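You operate a simulated robot arm through the tools that you are given. There is no shell and no other tool.

You run a simulated robot arm. Do the job below in one go: nothing can be reset, and whatever is moved stays where it is left.

JOB
Put the lid on the pail of green paste and wipe up the oil spot.
Fine: use the pad on the bench; it goes in the waste bin, lid shut. What is to be rubbed or washed off counts as gone when no trace of it is left.

Only the result counts: the job must be done as asked and must still hold three seconds after the hand-in. Knocking over, shifting, dropping, spilling or breaking anything else fails it. Lids that push on must go on centred and level and be pressed home; caps that screw on are set level and turned clockwise until they are tight.

ROBOT AND FRAMES
A 7-joint arm with a three-finger gripper, fixed in place. Base frame: the origin is at the foot of the arm, x ahead of it, y to its left, z up; the work surface is at about z = 0.86. Lengths are in m, angles in rad, forces in N, time in s.
Its first joint turns from -2.897 to 2.897 rad. Payload 2.69 kg.
The TCP is the grasp point between the finger pads, 0.03 m short of the fingertips. In the tool frame z runs along the fingers and y along their closing line. Largest opening 0.128 m; the body of the gripper starts 0.117 m behind the TCP.
Orientation is that of the tool frame in the base frame, as a unit quaternion [x, y, z, w]. With the fingers straight down and closing along the base's y, the tool's x points along the base's -x, its y along +y and its z along -z.

CONTROLS
- The arm moves only by the tool drive_tool. Its argument "rows" is one flat list of numbers, 7 for each row, row after row: the shift along the tool's x, y, z in m, then the turn, a rotation vector about the tool's x, y, z in rad, then the finger opening in m, from 0 to 0.128. In form: [tx, ty, tz, ax, ay, az, claw, tx, ty, tz, ax, ay, az, claw, ...]. A call has 1 to 20 rows; each row is the pose to reach, as a shift and turn from the pose commanded when the call began, along the tool's axes at that moment. Each row takes 0.2 s and may step no farther than 0.05 m and 0.15 rad from the row before; otherwise, or with a gripper value out of range, the whole call is refused. Where a pose cannot be reached the arm comes as near as it can. A force on the tool above 90 N (or 10 N above the force at the start of the call, whichever is more), or a blocked arm, ends the call early, and 0.2 s more pass. Each finger halts on what it meets, pressing with about 41 N; the grip force reading is that of the motor and also rises with nothing between the fingers. The clock runs only during rows and for 0.2 s after the last one: add rows that repeat a pose to give the fingers time. It gives the time, the measured TCP pose, the force on the tool (base axes), the opening and the grip force at its end, in the units of the frame above (readings bear some noise), with the torque about the TCP (base axes, N m) and any sound that the robot's microphone picked up, and new pictures: "pictures" is both (left out), scene, wrist or none.
- Cameras (640 x 400 px; columns grow to the right, rows downward): "scene" is fixed at [0.2181, 0.6499, 1.5935]; the picture's right is [-0.47, -0.88, 0.00], its down [-0.58, 0.31, -0.75] and it looks along [0.67, -0.35, -0.66] (base axes); focal length 352 px, centre (320, 200). "wrist" rides on the gripper at [0.058, 0.054, -0.131] in the tool frame; the picture's right is [-0.68, 0.74, 0.00], its down [-0.62, -0.57, -0.55] and it looks along [-0.40, -0.37, 0.84] (tool axes); focal length 234 px, centre (320, 200). There is no depth. A picture from a camera that has moved, and an enlarged one, comes with that camera's place and axes in the base frame and with its lens.
- raise_lower(by): slides the trunk up (or, below 0, down) by that many m; the arm rides with it, the base frame stays. It gives what a move gives, with no picture.
- close_up(camera, box): a new picture of the part [left, top, right, bottom] of that camera's present view, enlarged. No time passes.
- finish_job(): hands the job in; it is judged then, once.

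Nothing tells you positions but the pictures and the camera data. Unless the task says otherwise, let go and move clear before handing in.

The tools are called after "Call:" by a JSON object that holds its "api" and its "payload". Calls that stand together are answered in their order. drive_tool: Moves the arm, as the interface text tells. Its arguments: {"type":"object","properties":{"rows":{"type":"array"},"pictures":{"type":"string","enum":["both","scene","wrist","none"]}},"required":["rows"]} The other tools are called the same way: raise_lower (by) slides the trunk up or down; close_up (camera, box) takes an enlarged picture of a part of a camera's view; finish_job () hands the job in.

At the start:

```text
time: 0.0
tool_pos: [0.5724, 0.1791, 1.3123]
tcp_rot: [0.001, 1.0, 0.0, 0.0]
force: [1.0, -1.2, -0.4]
ft_torque: [-0.02, 0.01, -0.02]
opening: 0.128
gripper_force: 0.1
trunk travel left (down, up): [-0.225, 0.125]
```

scene: 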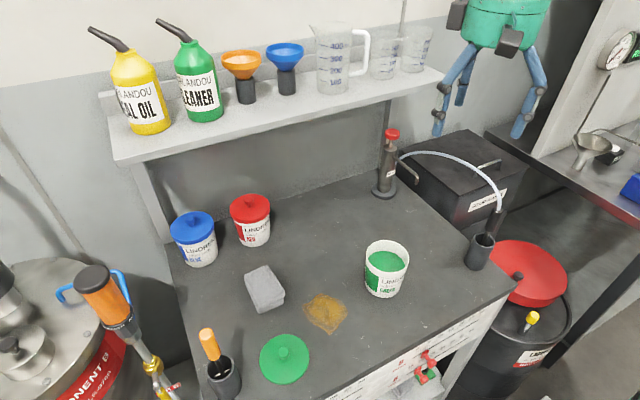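
wrist: 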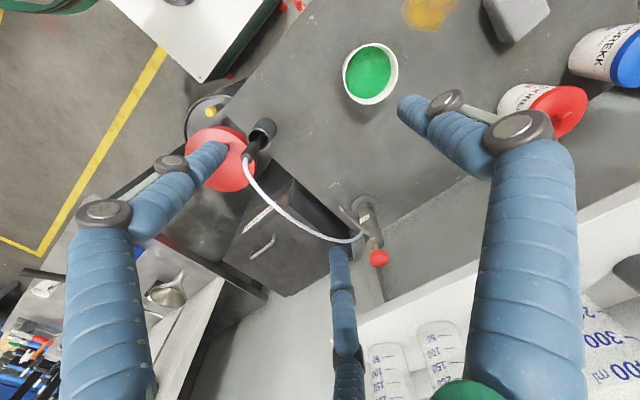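

I see the bench with the open pail of green paste, a green lid, a grey pad, an oil spot, and a black drum with a red lid that may be the waste bin. I'll look closer at each of them before moving anything.

Call:
{"api": "close_up", "payload": {"camera": "scene", "box": [440, 200, 640, 400]}}

Call:
{"api": "close_up", "payload": {"camera": "scene", "box": [220, 220, 420, 400]}}

Call:
{"api": "close_up", "payload": {"camera": "wrist", "box": [140, 60, 300, 220]}}

Call:
{"api": "close_up", "payload": {"camera": "scene", "box": [340, 100, 540, 300]}}

Call:
{"api": "close_up", "payload": {"camera": "scene", "box": [0, 230, 250, 400]}}

```text
2.00 times, centred on (540, 300) of scene
camera zoom: at [0.2181, 0.6499, 1.5935], right [-0.47, -0.88, 0.0], down [-0.58, 0.31, -0.75], along [0.67, -0.35, -0.66], focal length 705 px, centre (-120, 0)
```

zoom: 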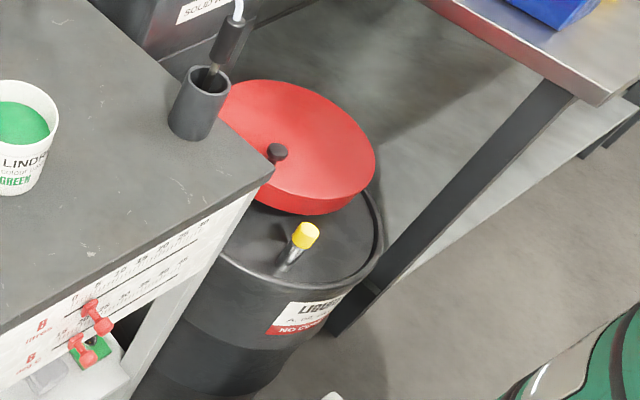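

```text
2.22 times, centred on (320, 310) of scene
camera zoom: at [0.2181, 0.6499, 1.5935], right [-0.47, -0.88, 0.0], down [-0.58, 0.31, -0.75], along [0.67, -0.35, -0.66], focal length 783 px, centre (320, -44)
```

zoom: 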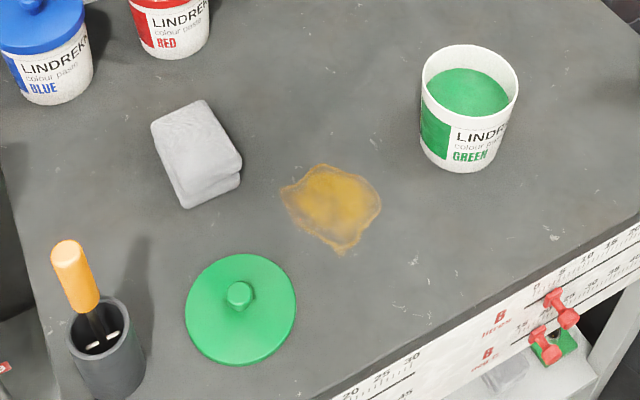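

```text
2.50 times, centred on (220, 140) of wrist
camera zoom: at [0.5148, 0.2329, 1.4436], right [0.68, 0.74, 0.0], down [0.62, -0.57, 0.55], along [0.4, -0.37, -0.84], focal length 585 px, centre (570, 350)
```

zoom: 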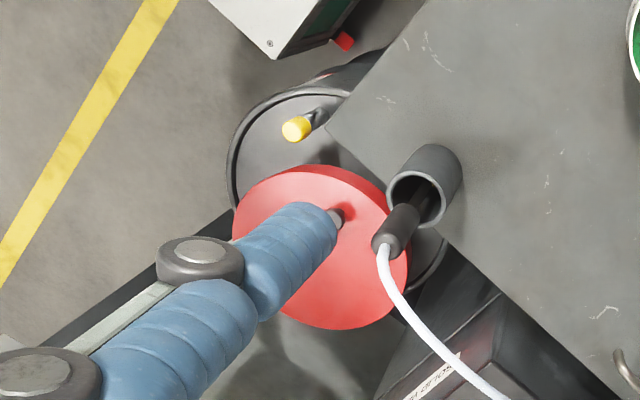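

```text
2.00 times, centred on (440, 200) of scene
camera zoom: at [0.2181, 0.6499, 1.5935], right [-0.47, -0.88, 0.0], down [-0.58, 0.31, -0.75], along [0.67, -0.35, -0.66], focal length 705 px, centre (80, 200)
```

zoom: 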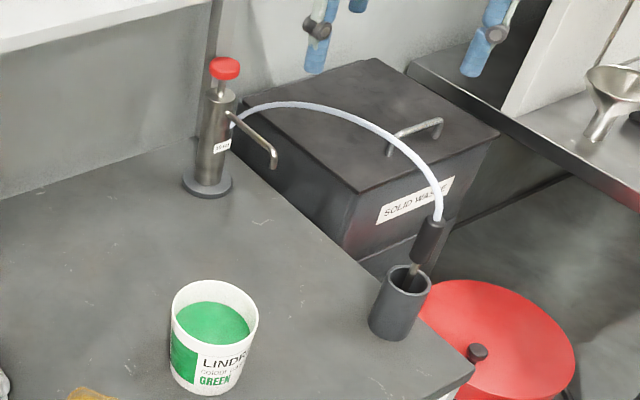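

```text
2.35 times, centred on (125, 315) of scene
camera zoom: at [0.2181, 0.6499, 1.5935], right [-0.47, -0.88, 0.0], down [-0.58, 0.31, -0.75], along [0.67, -0.35, -0.66], focal length 829 px, centre (779, -71)
```

zoom: 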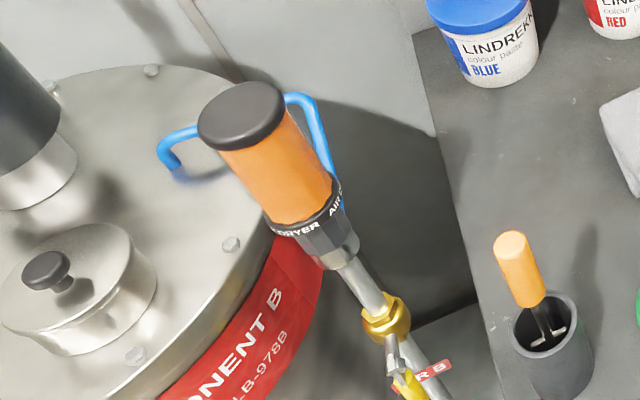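

The black box beyond the bench is labelled SOLID WASTE, and the red-lidded drum appears to be for liquid waste, so the pad should go in the box. I'll zoom in on the labels, the box lid and the pump.

Call:
{"api": "close_up", "payload": {"camera": "scene", "box": [400, 120, 540, 240]}}

Call:
{"api": "close_up", "payload": {"camera": "scene", "box": [360, 120, 440, 200]}}

Call:
{"api": "close_up", "payload": {"camera": "scene", "box": [480, 290, 600, 390]}}

Call:
{"api": "close_up", "payload": {"camera": "wrist", "box": [200, 160, 400, 310]}}

Call:
{"api": "close_up", "payload": {"camera": "scene", "box": [320, 330, 480, 400]}}

Call:
{"api": "close_up", "payload": {"camera": "scene", "box": [350, 225, 430, 305]}}

Call:
{"api": "close_up", "payload": {"camera": "scene", "box": [235, 250, 345, 390]}}

```text
3.33 times, centred on (470, 180) of scene
camera zoom: at [0.2181, 0.6499, 1.5935], right [-0.47, -0.88, 0.0], down [-0.58, 0.31, -0.75], along [0.67, -0.35, -0.66], focal length 1174 px, centre (-180, 267)
```

zoom: 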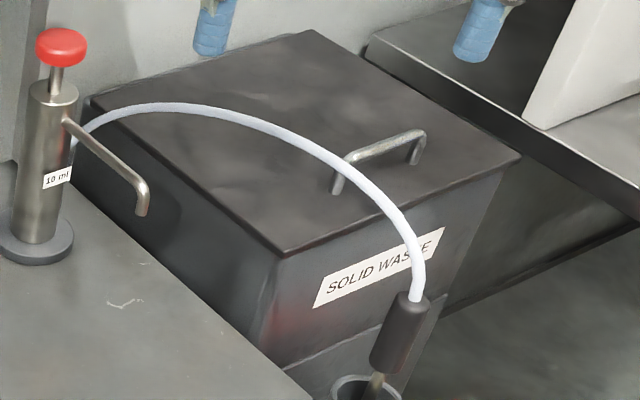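

```text
5.00 times, centred on (400, 160) of scene
camera zoom: at [0.2181, 0.6499, 1.5935], right [-0.47, -0.88, 0.0], down [-0.58, 0.31, -0.75], along [0.67, -0.35, -0.66], focal length 1762 px, centre (-80, 400)
```

zoom: 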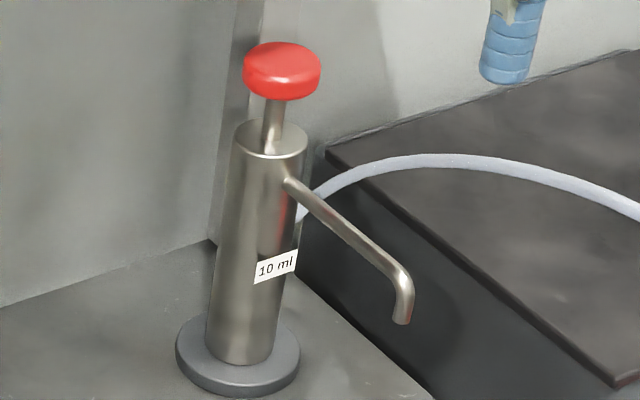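

```text
4.00 times, centred on (540, 340) of scene
camera zoom: at [0.2181, 0.6499, 1.5935], right [-0.47, -0.88, 0.0], down [-0.58, 0.31, -0.75], along [0.67, -0.35, -0.66], focal length 1409 px, centre (-560, -360)
```

zoom: 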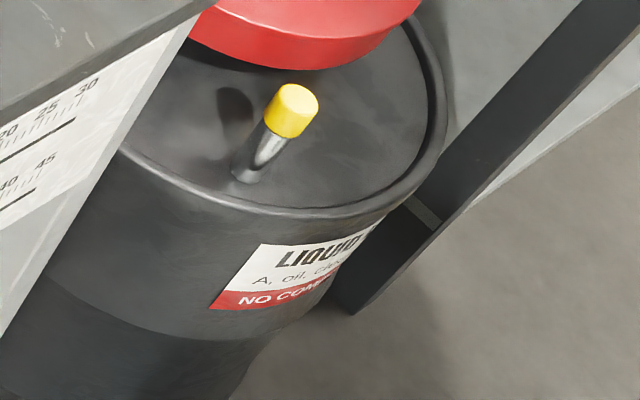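

```text
2.67 times, centred on (300, 235) of wrist
camera zoom: at [0.5148, 0.2329, 1.4436], right [0.68, 0.74, 0.0], down [0.62, -0.57, 0.55], along [0.4, -0.37, -0.84], focal length 624 px, centre (373, 107)
```

zoom: 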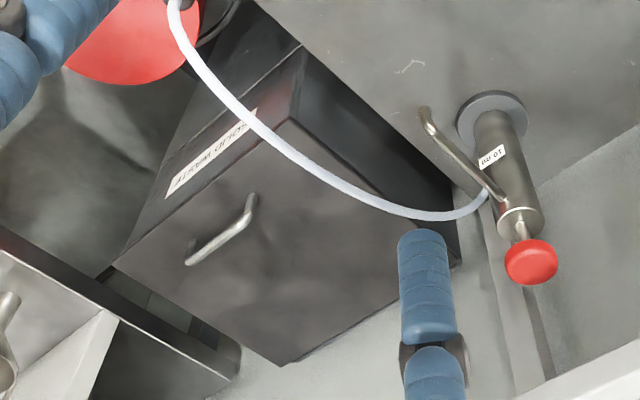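

```text
4.00 times, centred on (400, 365) of scene
camera zoom: at [0.2181, 0.6499, 1.5935], right [-0.47, -0.88, 0.0], down [-0.58, 0.31, -0.75], along [0.67, -0.35, -0.66], focal length 1409 px, centre (0, -460)
```

zoom: 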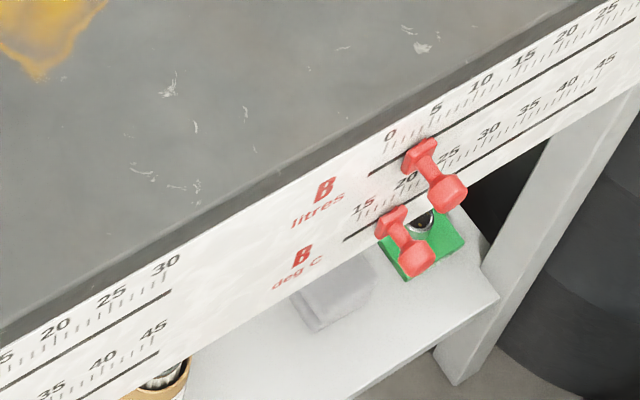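

```text
5.00 times, centred on (390, 265) of scene
camera zoom: at [0.2181, 0.6499, 1.5935], right [-0.47, -0.88, 0.0], down [-0.58, 0.31, -0.75], along [0.67, -0.35, -0.66], focal length 1762 px, centre (-30, -125)
```

zoom: 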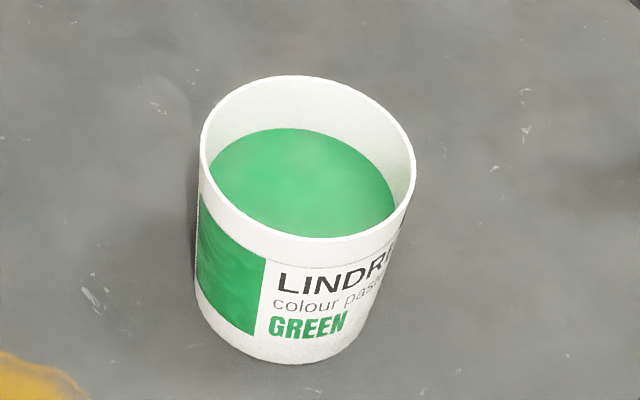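

```text
2.86 times, centred on (290, 320) of scene
camera zoom: at [0.2181, 0.6499, 1.5935], right [-0.47, -0.88, 0.0], down [-0.58, 0.31, -0.75], along [0.67, -0.35, -0.66], focal length 1007 px, centre (406, -143)
```

zoom: 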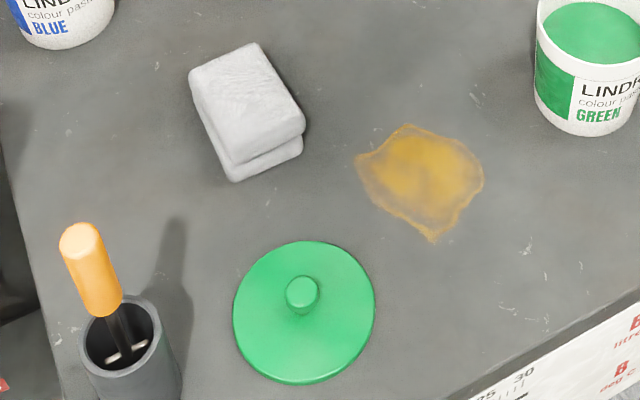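

The solid waste box sits right of the bench, with its handle at roughly x=0.74, y=-0.13 to -0.25, z≈0.99 and its hinge probably at the back. Before moving I'll check the gripper itself and the other objects near my path.

Call:
{"api": "close_up", "payload": {"camera": "scene", "box": [400, 0, 580, 150]}}

Call:
{"api": "close_up", "payload": {"camera": "wrist", "box": [0, 0, 640, 400]}}

Call:
{"api": "close_up", "payload": {"camera": "wrist", "box": [340, 60, 600, 260]}}

Call:
{"api": "close_up", "payload": {"camera": "wrist", "box": [280, 220, 420, 400]}}

```text
2.67 times, centred on (490, 75) of scene
camera zoom: at [0.2181, 0.6499, 1.5935], right [-0.47, -0.88, 0.0], down [-0.58, 0.31, -0.75], along [0.67, -0.35, -0.66], focal length 940 px, centre (-133, 533)
```

zoom: 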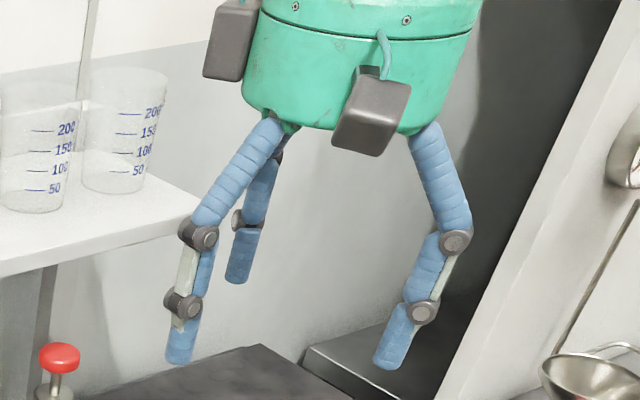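

```text
1.00 times, centred on (320, 200) of wrist (not enlarged: the box is as wide or as high as the picture)
camera zoom: at [0.5148, 0.2329, 1.4436], right [0.68, 0.74, 0.0], down [0.62, -0.57, 0.55], along [0.4, -0.37, -0.84], focal length 234 px, centre (320, 200)
```

zoom: 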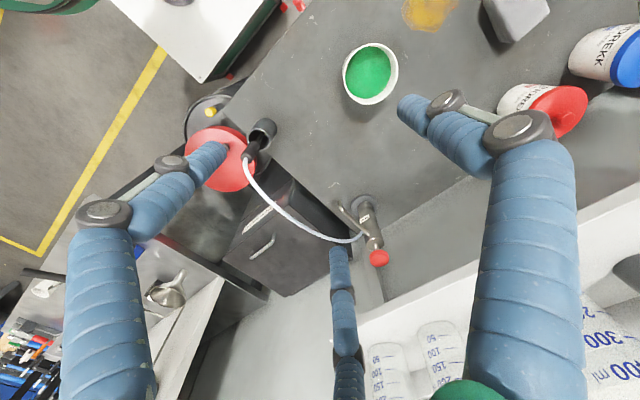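

```text
2.00 times, centred on (470, 160) of wrist
camera zoom: at [0.5148, 0.2329, 1.4436], right [0.68, 0.74, 0.0], down [0.62, -0.57, 0.55], along [0.4, -0.37, -0.84], focal length 468 px, centre (20, 280)
```

zoom: 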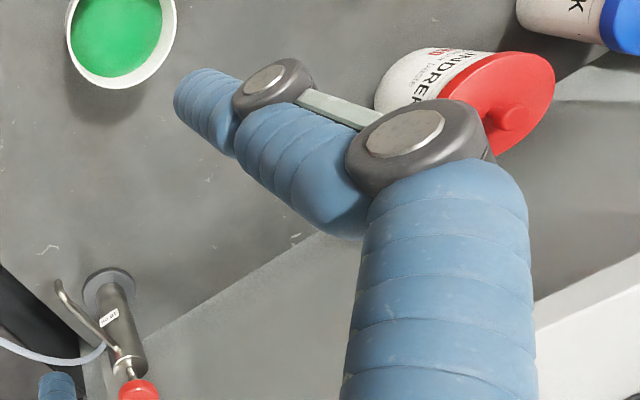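

```text
2.22 times, centred on (350, 310) of wrist
camera zoom: at [0.5148, 0.2329, 1.4436], right [0.68, 0.74, 0.0], down [0.62, -0.57, 0.55], along [0.4, -0.37, -0.84], focal length 520 px, centre (253, -44)
```

zoom: 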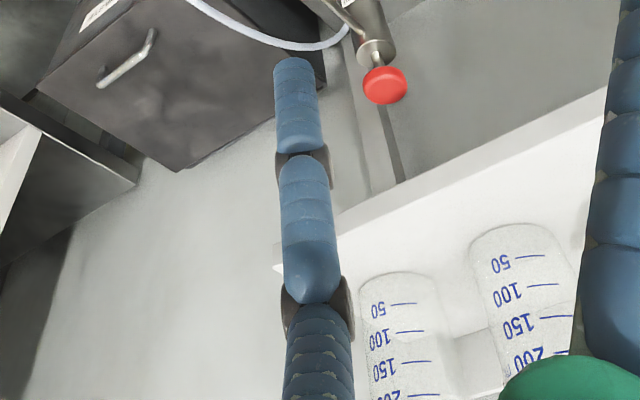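

The hand looks unlike the plain two-finger gripper that the text describes, so I'll close and reopen it up here in free air to see how the fingers really move.

Call:
{"api": "drive_tool", "payload": {"rows": [0, 0, 0, 0, 0, 0, 0.06, 0, 0, 0, 0, 0, 0, 0.0, 0, 0, 0, 0, 0, 0, 0.0, 0, 0, 0, 0, 0, 0, 0.0]}}

```text
time: 1.0
tool_pos: [0.5723, 0.1791, 1.3114]
tcp_rot: [-0.001, 1.0, 0.0, -0.001]
force: [-0.3, -0.7, -0.5]
ft_torque: [0.01, -0.01, 0.0]
opening: 0.0023
gripper_force: 31.4
trunk travel left (down, up): [-0.225, 0.125]
camera wrist: at [0.5148, 0.2329, 1.4436], right [0.68, 0.74, 0.0], down [0.62, -0.57, 0.55], along [0.4, -0.37, -0.84], focal length 234 px, centre (320, 200)
```

scene: 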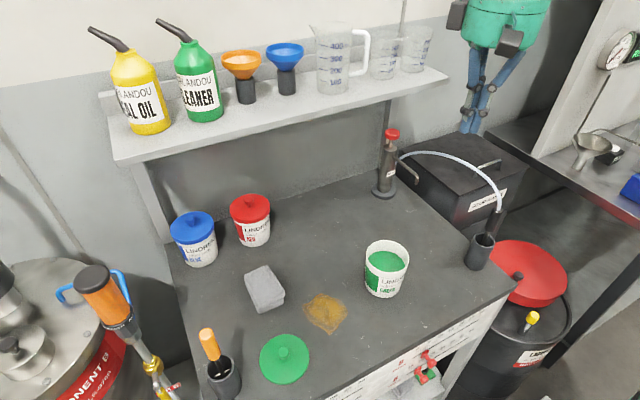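
wrist: 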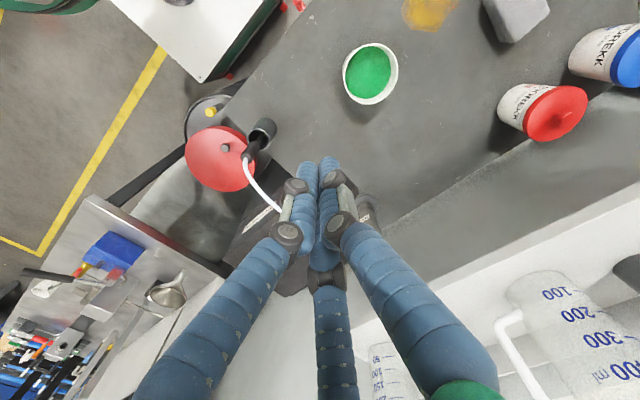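

The fingers close onto the centre line as expected, with tips near TCP + 0.03 m. Next I'll move up above the green lid at about (0.55, 0.56) and take a closer look from there.

Call:
{"api": "drive_tool", "payload": {"rows": [0.004, 0.04, 0.02, 0, 0, 0, 0.05, 0.008, 0.08, 0.04, 0, 0, 0, 0.05, 0.012, 0.12, 0.06, 0, 0, 0, 0.05, 0.016, 0.16, 0.08, 0, 0, 0, 0.05, 0.02, 0.2, 0.1, 0, 0, 0, 0.05, 0.022, 0.24, 0.12, 0, 0, 0, 0.05, 0.022, 0.28, 0.14, 0, 0, 0, 0.05, 0.022, 0.32, 0.16, 0, 0, 0, 0.05, 0.022, 0.32, 0.16, 0, 0, 0, 0.05]}}

```text
time: 3.0
tool_pos: [0.5517, 0.4983, 1.1522]
tcp_rot: [0.0, 1.0, 0.0, 0.0]
force: [0.7, 0.7, -0.7]
ft_torque: [-0.09, 0.02, 0.01]
opening: 0.05
gripper_force: 0.2
trunk travel left (down, up): [-0.225, 0.125]
camera wrist: at [0.4938, 0.5533, 1.284], right [0.68, 0.74, 0.0], down [0.62, -0.57, 0.55], along [0.4, -0.37, -0.84], focal length 234 px, centre (320, 200)
```

scene: 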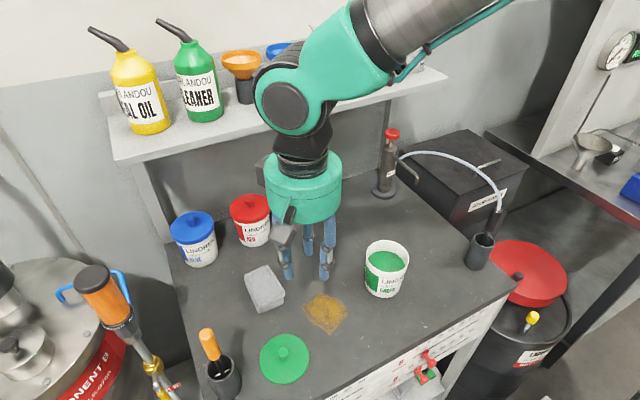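
wrist: 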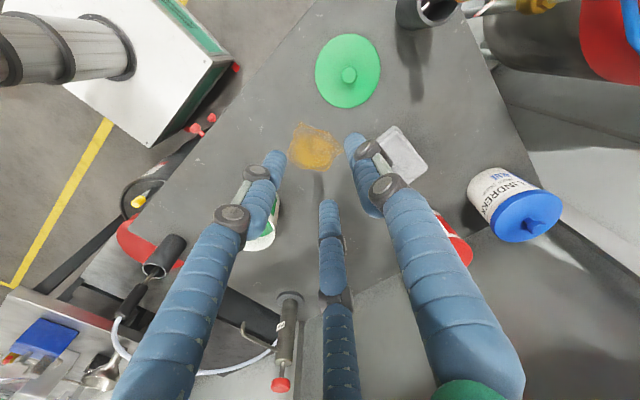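

The wrist view puts the lid knob at about (0.55, 0.56), which agrees with the scene view. I'll drop down above it with a narrow opening and check the clearance to the brush holder.

Call:
{"api": "drive_tool", "payload": {"rows": [0.0, 0.03, 0.02, 0, 0, 0, 0.05, 0.002, 0.064, 0.05, 0, 0, 0, 0.05, 0.002, 0.064, 0.09, 0, 0, 0, 0.05, 0.002, 0.064, 0.122, 0, 0, 0, 0.05, 0.002, 0.064, 0.122, 0, 0, 0, 0.05]}}

```text
time: 4.2
tool_pos: [0.5507, 0.5619, 1.0288]
tcp_rot: [0.0, 1.0, 0.0, 0.0]
force: [-0.5, -0.2, -0.4]
ft_torque: [-0.03, 0.04, -0.01]
opening: 0.0503
gripper_force: 0.1
trunk travel left (down, up): [-0.225, 0.125]
camera wrist: at [0.4926, 0.6163, 1.1601], right [0.68, 0.74, 0.0], down [0.62, -0.57, 0.55], along [0.4, -0.37, -0.84], focal length 234 px, centre (320, 200)
```

scene: 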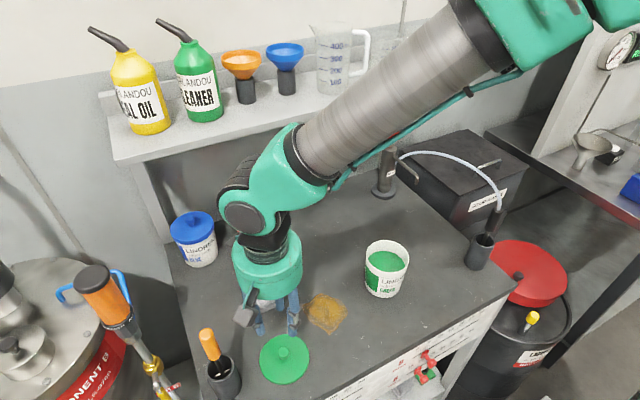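
wrist: 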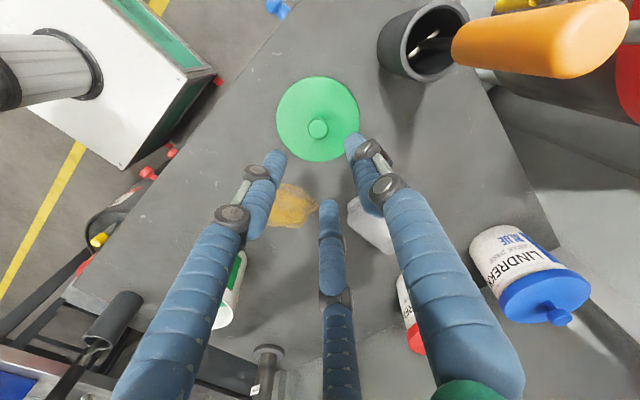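

Call:
{"api": "close_up", "payload": {"camera": "wrist", "box": [260, 60, 380, 180]}}

Call:
{"api": "close_up", "payload": {"camera": "scene", "box": [225, 280, 345, 400]}}

Call:
{"api": "close_up", "payload": {"camera": "wrist", "box": [460, 210, 600, 340]}}

```text
3.33 times, centred on (320, 120) of wrist
camera zoom: at [0.4926, 0.6163, 1.1601], right [0.68, 0.74, 0.0], down [0.62, -0.57, 0.55], along [0.4, -0.37, -0.84], focal length 781 px, centre (320, 467)
```

zoom: 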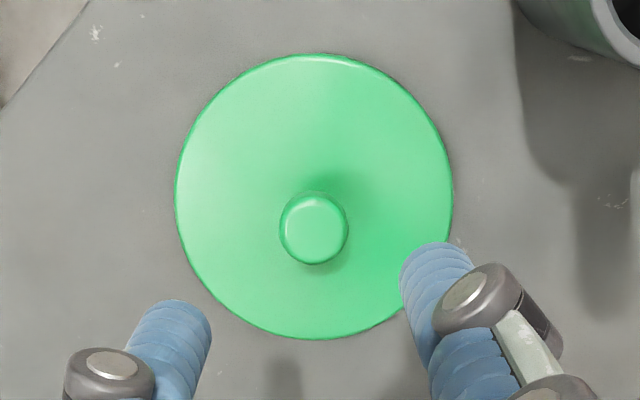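

```text
3.33 times, centred on (285, 340) of scene
camera zoom: at [0.2181, 0.6499, 1.5935], right [-0.47, -0.88, 0.0], down [-0.58, 0.31, -0.75], along [0.67, -0.35, -0.66], focal length 1174 px, centre (437, -267)
```

zoom: 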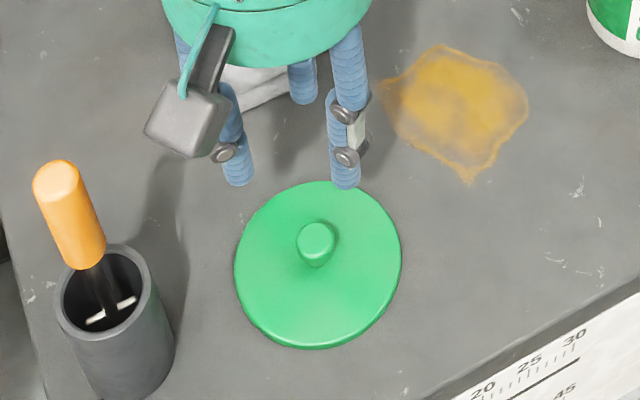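

```text
3.08 times, centred on (530, 275) of wrist
camera zoom: at [0.4926, 0.6163, 1.1601], right [0.68, 0.74, 0.0], down [0.62, -0.57, 0.55], along [0.4, -0.37, -0.84], focal length 720 px, centre (-326, -31)
```

zoom: 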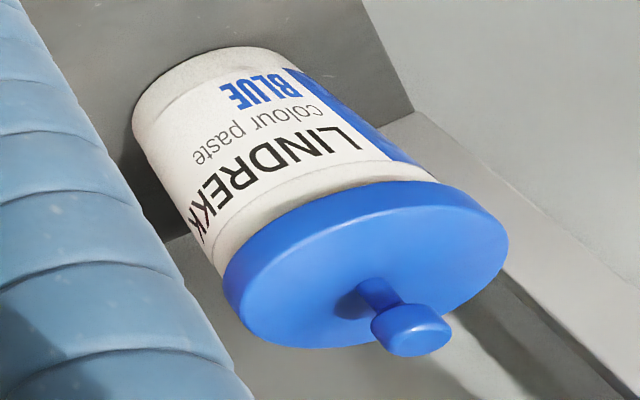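

The lid lies flat with a mushroom knob whose top I put at about (0.5465, 0.563, 0.904). I'll descend over it to just above grasp height and check the alignment.

Call:
{"api": "drive_tool", "payload": {"rows": [0.004, 0.001, 0.04, 0, 0, 0, 0.056, 0.004, 0.001, 0.08, 0, 0, 0, 0.056, 0.004, 0.001, 0.1, 0, 0, 0, 0.056, 0.004, 0.001, 0.1, 0, 0, 0, 0.056]}}

Call:
{"api": "close_up", "payload": {"camera": "wrist", "box": [220, 60, 420, 220]}}

Call:
{"api": "close_up", "payload": {"camera": "scene", "box": [205, 280, 345, 400]}}

```text
time: 5.2
tool_pos: [0.5452, 0.5634, 0.9304]
tcp_rot: [0.0, 1.0, 0.001, 0.0]
force: [0.3, 0.2, -0.7]
ft_torque: [-0.01, 0.01, 0.01]
opening: 0.0562
gripper_force: 0.1
trunk travel left (down, up): [-0.225, 0.125]
camera wrist: at [0.4871, 0.6176, 1.0622], right [0.68, 0.74, 0.0], down [0.62, -0.57, 0.55], along [0.4, -0.37, -0.84], focal length 234 px, centre (320, 200)
```

scene: 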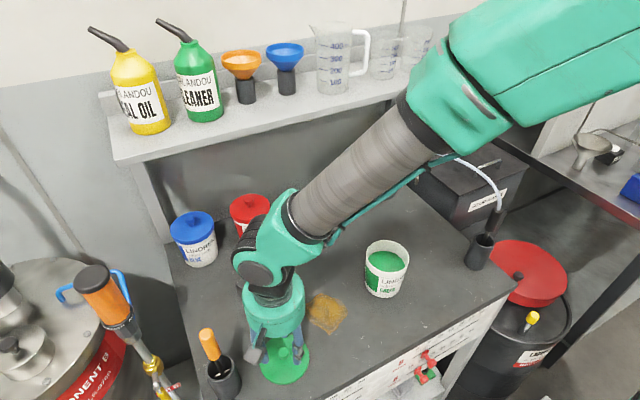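
wrist: 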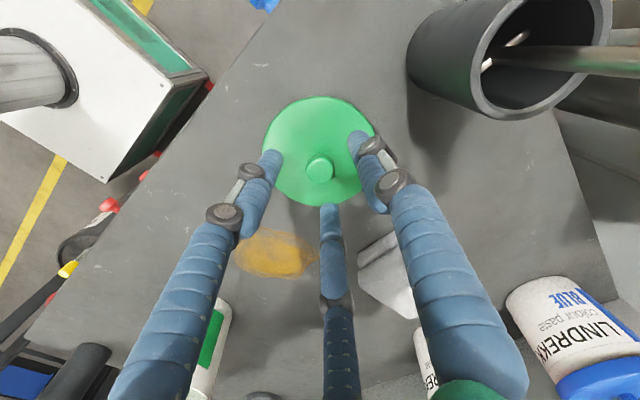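

```text
2.50 times, centred on (320, 140) of wrist
camera zoom: at [0.4871, 0.6176, 1.0622], right [0.68, 0.74, 0.0], down [0.62, -0.57, 0.55], along [0.4, -0.37, -0.84], focal length 585 px, centre (320, 350)
```

zoom: 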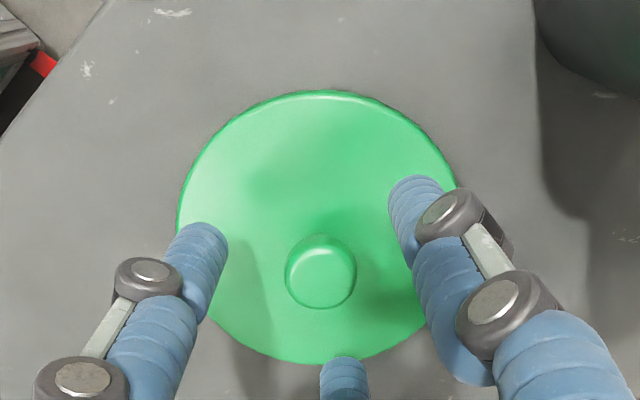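

```text
3.33 times, centred on (275, 340) of scene
camera zoom: at [0.2181, 0.6499, 1.5935], right [-0.47, -0.88, 0.0], down [-0.58, 0.31, -0.75], along [0.67, -0.35, -0.66], focal length 1174 px, centre (470, -267)
```

zoom: 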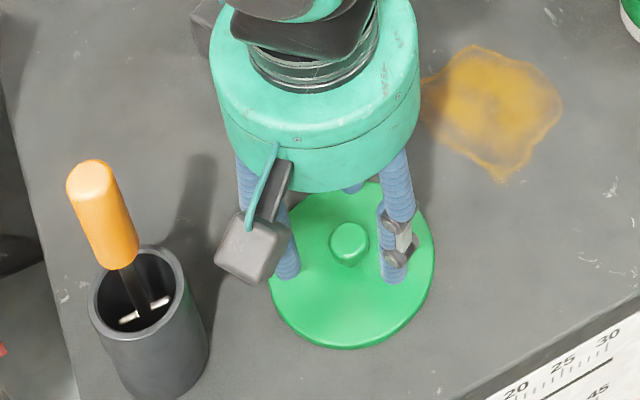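

Triangulating the two wrist views puts the knob top at about (0.5497, 0.560, 0.881). I'll shift slightly to centre on it and go down slowly, watching the force.

Call:
{"api": "drive_tool", "payload": {"rows": [-0.0045, -0.0033, 0.0, 0, 0, 0, 0.056, -0.0045, -0.0033, 0.015, 0, 0, 0, 0.056, -0.0045, -0.0033, 0.022, 0, 0, 0, 0.056, -0.0045, -0.0033, 0.022, 0, 0, 0, 0.056]}}

Call:
{"api": "close_up", "payload": {"camera": "wrist", "box": [240, 80, 400, 240]}}

Call:
{"api": "close_up", "payload": {"camera": "scene", "box": [235, 300, 335, 400]}}

```text
time: 6.2
tool_pos: [0.5491, 0.5613, 0.9078]
tcp_rot: [-0.001, 1.0, 0.0, 0.0]
force: [-0.7, -0.1, 0.2]
ft_torque: [0.0, 0.02, -0.02]
opening: 0.0561
gripper_force: 0.1
trunk travel left (down, up): [-0.225, 0.125]
camera wrist: at [0.4905, 0.6148, 1.0396], right [0.68, 0.74, 0.0], down [0.62, -0.57, 0.55], along [0.4, -0.37, -0.84], focal length 234 px, centre (320, 200)
```

scene: 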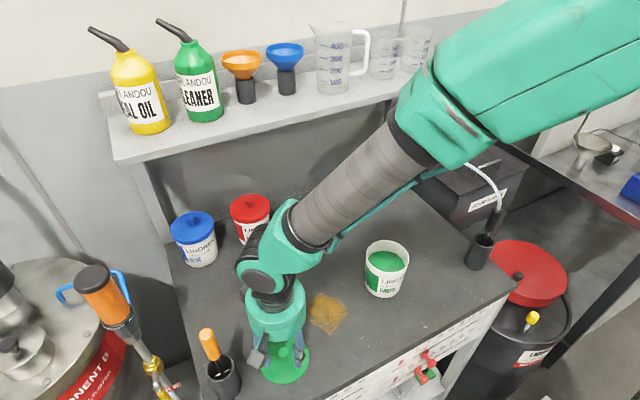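
wrist: 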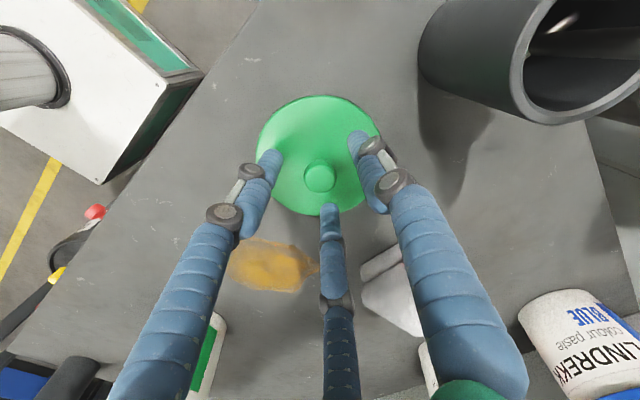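

```text
2.50 times, centred on (320, 160) of wrist
camera zoom: at [0.4905, 0.6148, 1.0396], right [0.68, 0.74, 0.0], down [0.62, -0.57, 0.55], along [0.4, -0.37, -0.84], focal length 585 px, centre (320, 300)
```

zoom: 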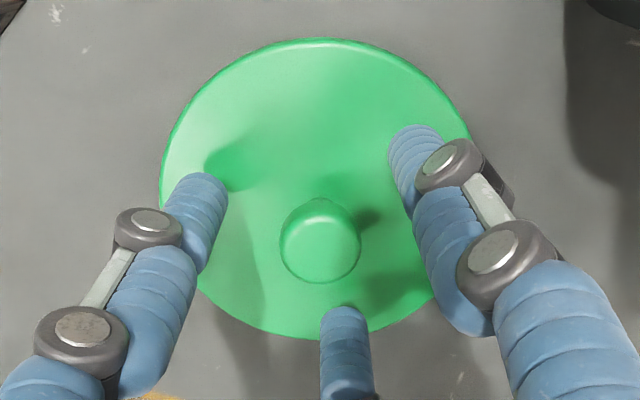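

```text
4.00 times, centred on (285, 350) of scene
camera zoom: at [0.2181, 0.6499, 1.5935], right [-0.47, -0.88, 0.0], down [-0.58, 0.31, -0.75], along [0.67, -0.35, -0.66], focal length 1409 px, centre (460, -400)
```

zoom: 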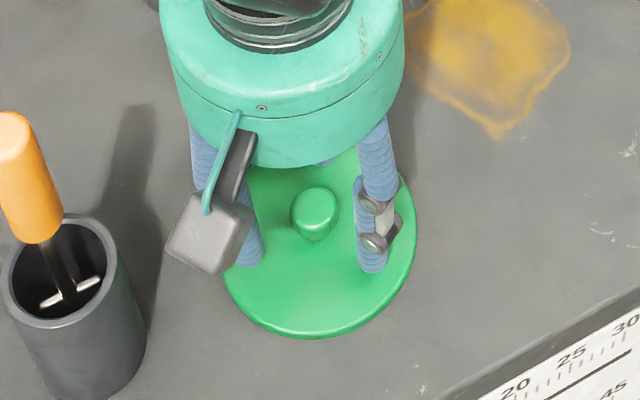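

The knob is centred between the fingers to within about 2 mm and I feel no contact yet. I'll go down a little further and close on the knob.

Call:
{"api": "drive_tool", "payload": {"rows": [-0.001, -0.001, 0.004, 0, 0, 0, 0.056, -0.001, -0.001, 0.008, 0, 0, 0, 0.056, -0.001, -0.001, 0.008, 0, 0, 0, 0.03, -0.001, -0.001, 0.008, 0, 0, 0, 0.01, -0.001, -0.001, 0.008, 0, 0, 0, 0.01, -0.001, -0.001, 0.008, 0, 0, 0, 0.01]}}

Call:
{"api": "close_up", "payload": {"camera": "wrist", "box": [240, 80, 400, 240]}}

```text
time: 7.6
tool_pos: [0.5514, 0.5598, 0.9017]
tcp_rot: [0.0, 1.0, 0.001, 0.0]
force: [0.1, 0.5, 0.3]
ft_torque: [-0.02, -0.01, -0.01]
opening: 0.0201
gripper_force: 40.7
trunk travel left (down, up): [-0.225, 0.125]
camera wrist: at [0.492, 0.6138, 1.0322], right [0.68, 0.74, 0.0], down [0.62, -0.57, 0.55], along [0.4, -0.37, -0.84], focal length 234 px, centre (320, 200)
```

scene: 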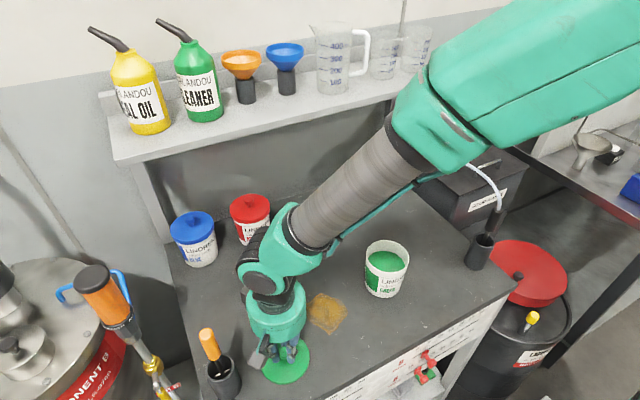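
wrist: 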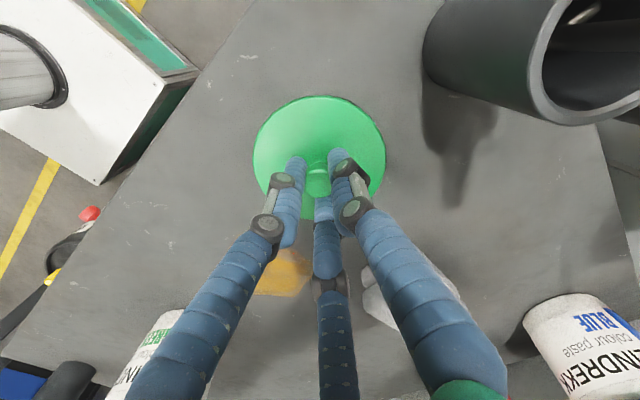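

```text
2.50 times, centred on (320, 160) of wrist
camera zoom: at [0.492, 0.6138, 1.0322], right [0.68, 0.74, 0.0], down [0.62, -0.57, 0.55], along [0.4, -0.37, -0.84], focal length 585 px, centre (320, 300)
```

zoom: 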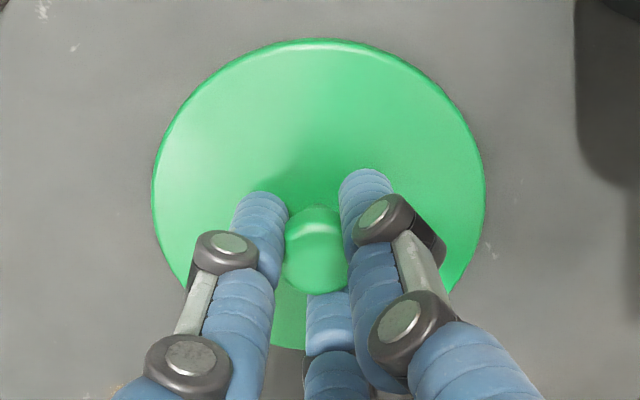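

The knob is gripped at a 0.020 m opening with firm force. I'll lift straight up slowly and see whether the lid comes up level.

Call:
{"api": "drive_tool", "payload": {"rows": [0, 0, -0.01, 0, 0, 0, 0.008, 0, 0, -0.04, 0, 0, 0, 0.008, 0, 0, -0.08, 0, 0, 0, 0.008, 0, 0, -0.12, 0, 0, 0, 0.008, 0, 0, -0.15, 0, 0, 0, 0.008, 0, 0, -0.15, 0, 0, 0, 0.008]}}

Call:
{"api": "close_up", "payload": {"camera": "scene", "box": [205, 180, 405, 340]}}

```text
time: 9.0
tool_pos: [0.5509, 0.5568, 1.0502]
tcp_rot: [0.001, 1.0, 0.0, 0.0]
force: [1.1, 0.4, -0.3]
ft_torque: [0.03, -0.02, 0.02]
opening: 0.0201
gripper_force: 41.2
trunk travel left (down, up): [-0.225, 0.125]
camera wrist: at [0.4929, 0.6118, 1.1814], right [0.68, 0.74, 0.0], down [0.62, -0.57, 0.55], along [0.4, -0.37, -0.84], focal length 234 px, centre (320, 200)
```

scene: 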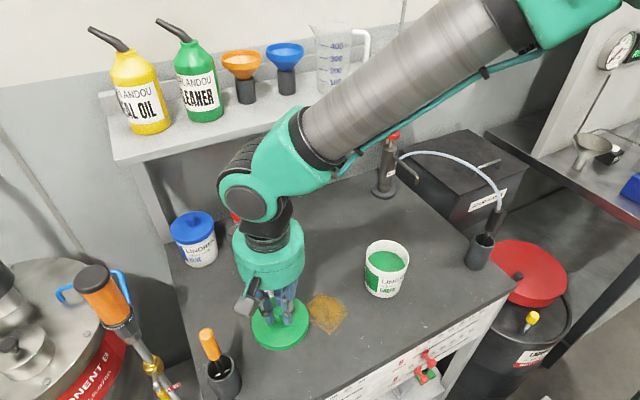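
wrist: 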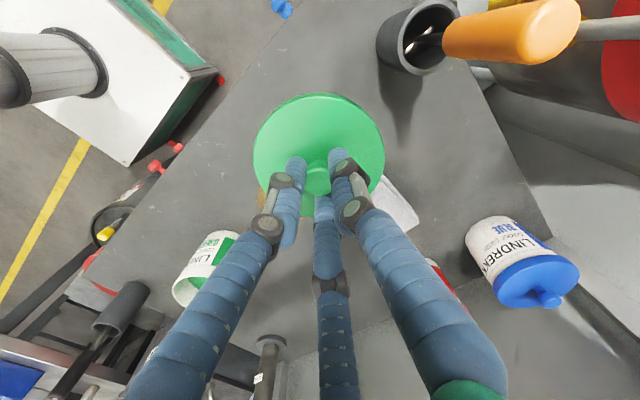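

```text
2.50 times, centred on (305, 260) of scene
camera zoom: at [0.2181, 0.6499, 1.5935], right [-0.47, -0.88, 0.0], down [-0.58, 0.31, -0.75], along [0.67, -0.35, -0.66], focal length 881 px, centre (358, 50)
```

zoom: 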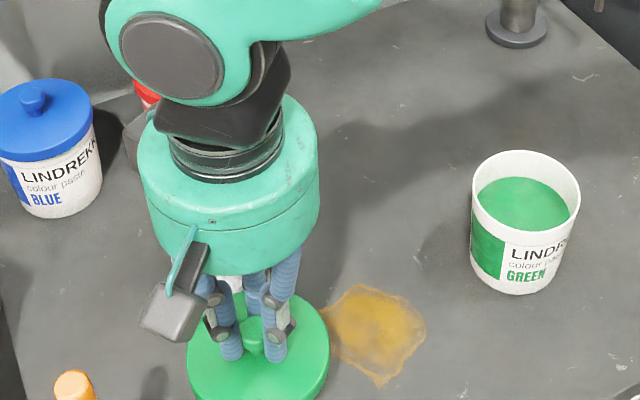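

The lid is up and level. I'll move to a spot where the wrist camera can see the open pail clear of the held lid, so I can fix its position well.

Call:
{"api": "drive_tool", "payload": {"rows": [-0.02, -0.025, -0.02, 0, 0, 0, 0.008, -0.05, -0.06, -0.04, 0, 0, 0, 0.008, -0.08, -0.095, -0.05, 0, 0, 0, 0.008, -0.1, -0.125, -0.05, 0, 0, 0, 0.008, -0.109, -0.138, -0.05, 0, 0, 0, 0.008, -0.109, -0.138, -0.05, 0, 0, 0, 0.008]}}

Call:
{"api": "close_up", "payload": {"camera": "wrist", "box": [140, 110, 280, 250]}}

```text
refused: row 2 steps farther than a row can; nothing moved
```

```text
2.86 times, centred on (210, 180) of wrist
camera zoom: at [0.4929, 0.6118, 1.1814], right [0.68, 0.74, 0.0], down [0.62, -0.57, 0.55], along [0.4, -0.37, -0.84], focal length 669 px, centre (634, 257)
```

zoom: 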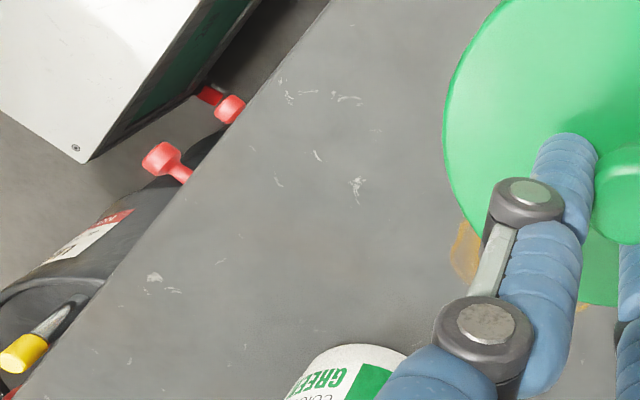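

One step was slightly too long, so the whole move was refused and nothing moved. I'll send the same path in shorter steps.

Call:
{"api": "drive_tool", "payload": {"rows": [-0.018, -0.023, -0.01, 0, 0, 0, 0.008, -0.036, -0.046, -0.02, 0, 0, 0, 0.008, -0.054, -0.069, -0.03, 0, 0, 0, 0.008, -0.072, -0.092, -0.04, 0, 0, 0, 0.008, -0.09, -0.115, -0.05, 0, 0, 0, 0.008, -0.109, -0.138, -0.05, 0, 0, 0, 0.008, -0.109, -0.138, -0.05, 0, 0, 0, 0.008]}}

Call:
{"api": "close_up", "payload": {"camera": "wrist", "box": [140, 110, 280, 250]}}

```text
time: 10.6
tool_pos: [0.6567, 0.4191, 1.0988]
tcp_rot: [-0.001, 1.0, 0.0, 0.001]
force: [-0.8, 0.0, 0.1]
ft_torque: [0.02, 0.05, -0.01]
opening: 0.0198
gripper_force: 41.3
trunk travel left (down, up): [-0.225, 0.125]
camera wrist: at [0.5986, 0.4735, 1.2308], right [0.68, 0.74, 0.0], down [0.62, -0.57, 0.55], along [0.4, -0.37, -0.84], focal length 234 px, centre (320, 200)
```

scene: 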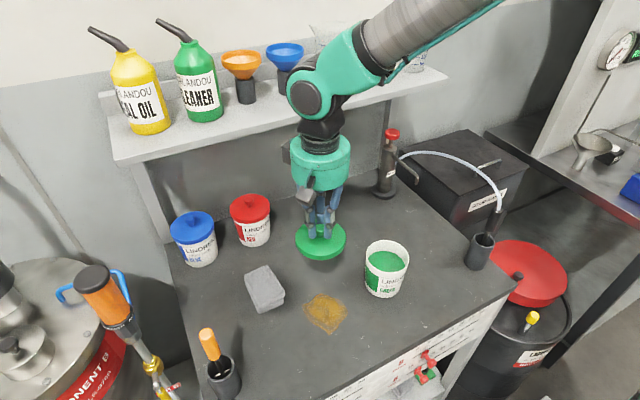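
wrist: 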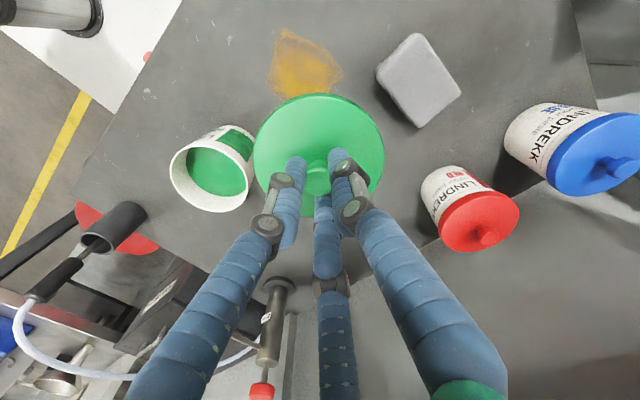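

```text
2.86 times, centred on (210, 180) of wrist
camera zoom: at [0.5986, 0.4735, 1.2308], right [0.68, 0.74, 0.0], down [0.62, -0.57, 0.55], along [0.4, -0.37, -0.84], focal length 669 px, centre (634, 257)
```

zoom: 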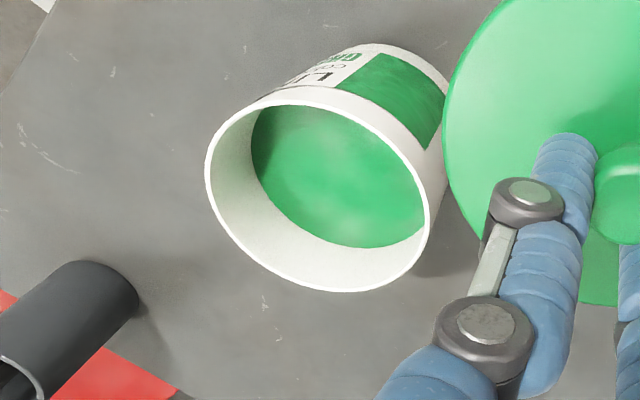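

Call:
{"api": "close_up", "payload": {"camera": "wrist", "box": [160, 130, 260, 220]}}

Call:
{"api": "close_up", "payload": {"camera": "scene", "box": [350, 225, 430, 305]}}

Call:
{"api": "close_up", "payload": {"camera": "wrist", "box": [240, 80, 400, 230]}}

```text
4.44 times, centred on (210, 175) of wrist
camera zoom: at [0.5986, 0.4735, 1.2308], right [0.68, 0.74, 0.0], down [0.62, -0.57, 0.55], along [0.4, -0.37, -0.84], focal length 1041 px, centre (809, 311)
```

zoom: 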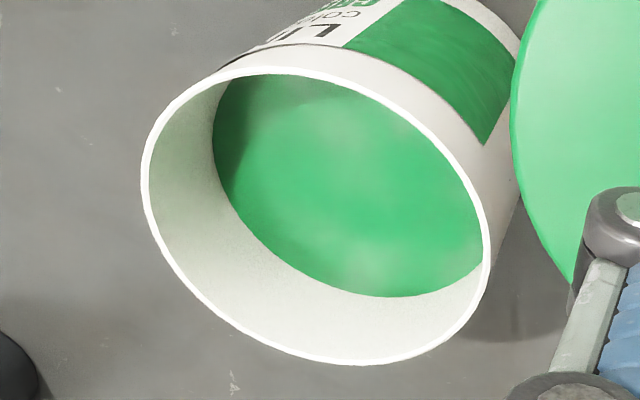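

```text
5.00 times, centred on (390, 265) of scene
camera zoom: at [0.2181, 0.6499, 1.5935], right [-0.47, -0.88, 0.0], down [-0.58, 0.31, -0.75], along [0.67, -0.35, -0.66], focal length 1762 px, centre (-30, -125)
```

zoom: 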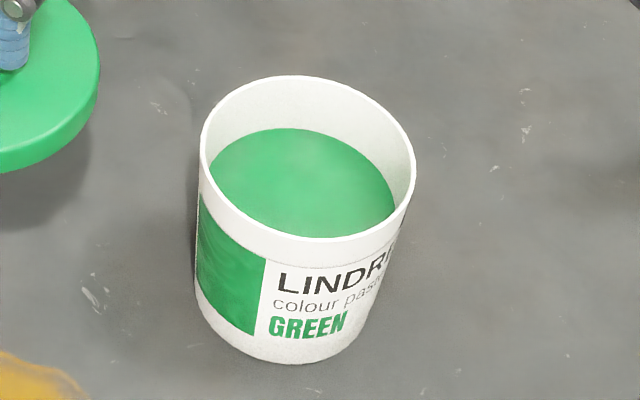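

```text
2.67 times, centred on (320, 155) of wrist
camera zoom: at [0.5986, 0.4735, 1.2308], right [0.68, 0.74, 0.0], down [0.62, -0.57, 0.55], along [0.4, -0.37, -0.84], focal length 624 px, centre (320, 320)
```

zoom: 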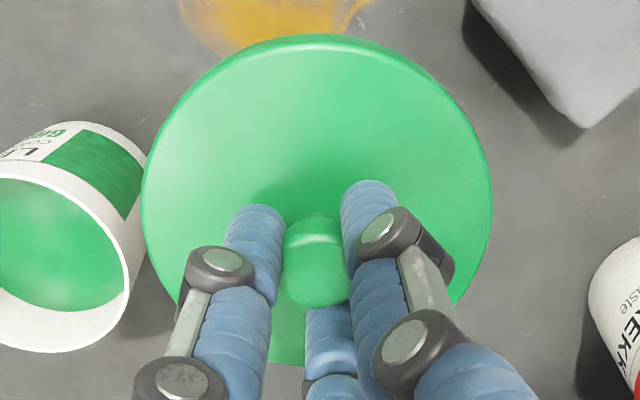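

The pail rim centre comes out at about (0.607, 0.274, 0.967) with a radius near 0.048. I'll carry the lid to about 3 cm above it and then compare lid and rim directly in both views.

Call:
{"api": "drive_tool", "payload": {"rows": [0.0125, -0.0365, 0.0, 0, 0, 0, 0.008, 0.025, -0.073, 0.0, 0, 0, 0, 0.008, 0.0375, -0.1095, 0.0, 0, 0, 0, 0.008, 0.0496, -0.1455, 0.0, 0, 0, 0, 0.008, 0.0496, -0.1455, 0.03, 0, 0, 0, 0.008, 0.0496, -0.1455, 0.055, 0, 0, 0, 0.008, 0.0496, -0.1455, 0.055, 0, 0, 0, 0.008]}}

Call:
{"api": "close_up", "payload": {"camera": "scene", "box": [340, 215, 440, 305]}}

Call:
{"api": "close_up", "payload": {"camera": "wrist", "box": [240, 80, 400, 230]}}

```text
time: 12.2
tool_pos: [0.61, 0.2762, 1.0461]
tcp_rot: [0.001, 1.0, 0.0, 0.0]
force: [0.6, -0.5, -1.8]
ft_torque: [0.0, -0.01, 0.03]
opening: 0.02
gripper_force: 41.4
trunk travel left (down, up): [-0.225, 0.125]
camera wrist: at [0.5519, 0.3303, 1.1771], right [0.68, 0.74, 0.0], down [0.62, -0.57, 0.55], along [0.4, -0.37, -0.84], focal length 234 px, centre (320, 200)
```

scene: 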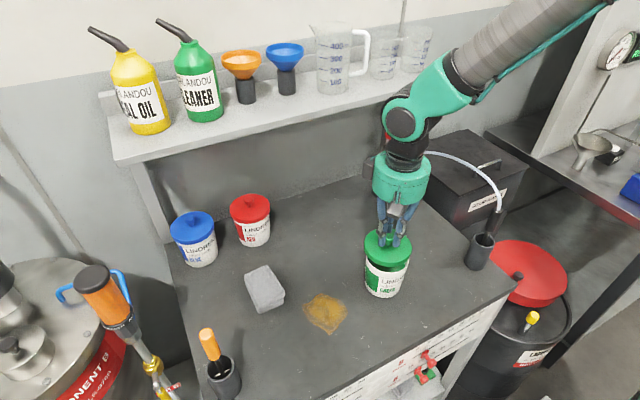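
wrist: 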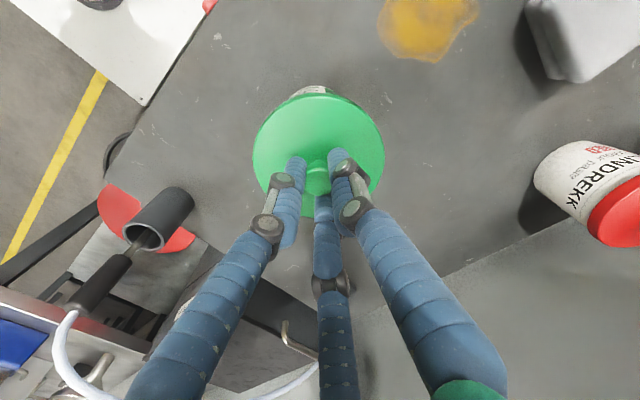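

```text
4.44 times, centred on (390, 260) of scene
camera zoom: at [0.2181, 0.6499, 1.5935], right [-0.47, -0.88, 0.0], down [-0.58, 0.31, -0.75], along [0.67, -0.35, -0.66], focal length 1566 px, centre (9, -67)
```

zoom: 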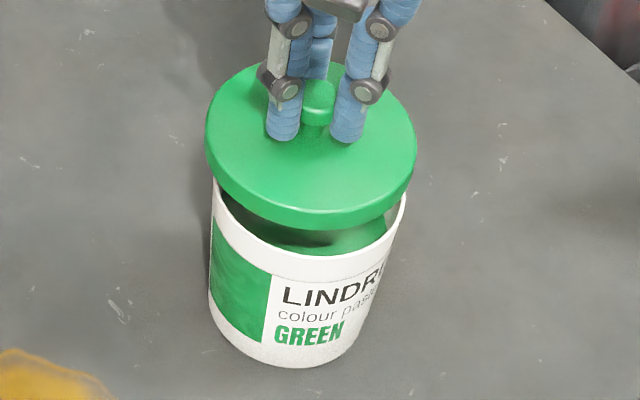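

```text
2.67 times, centred on (320, 155) of wrist
camera zoom: at [0.5519, 0.3303, 1.1771], right [0.68, 0.74, 0.0], down [0.62, -0.57, 0.55], along [0.4, -0.37, -0.84], focal length 624 px, centre (320, 320)
```

zoom: 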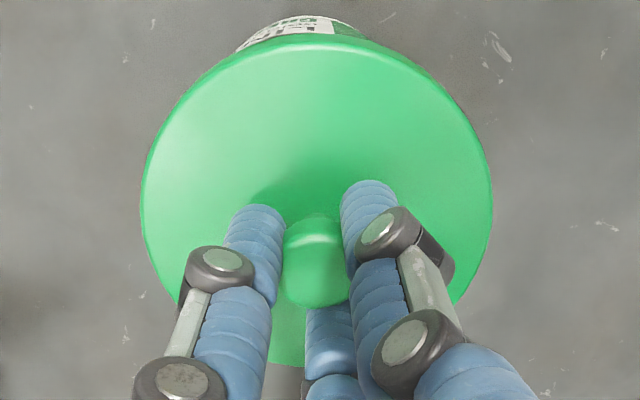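

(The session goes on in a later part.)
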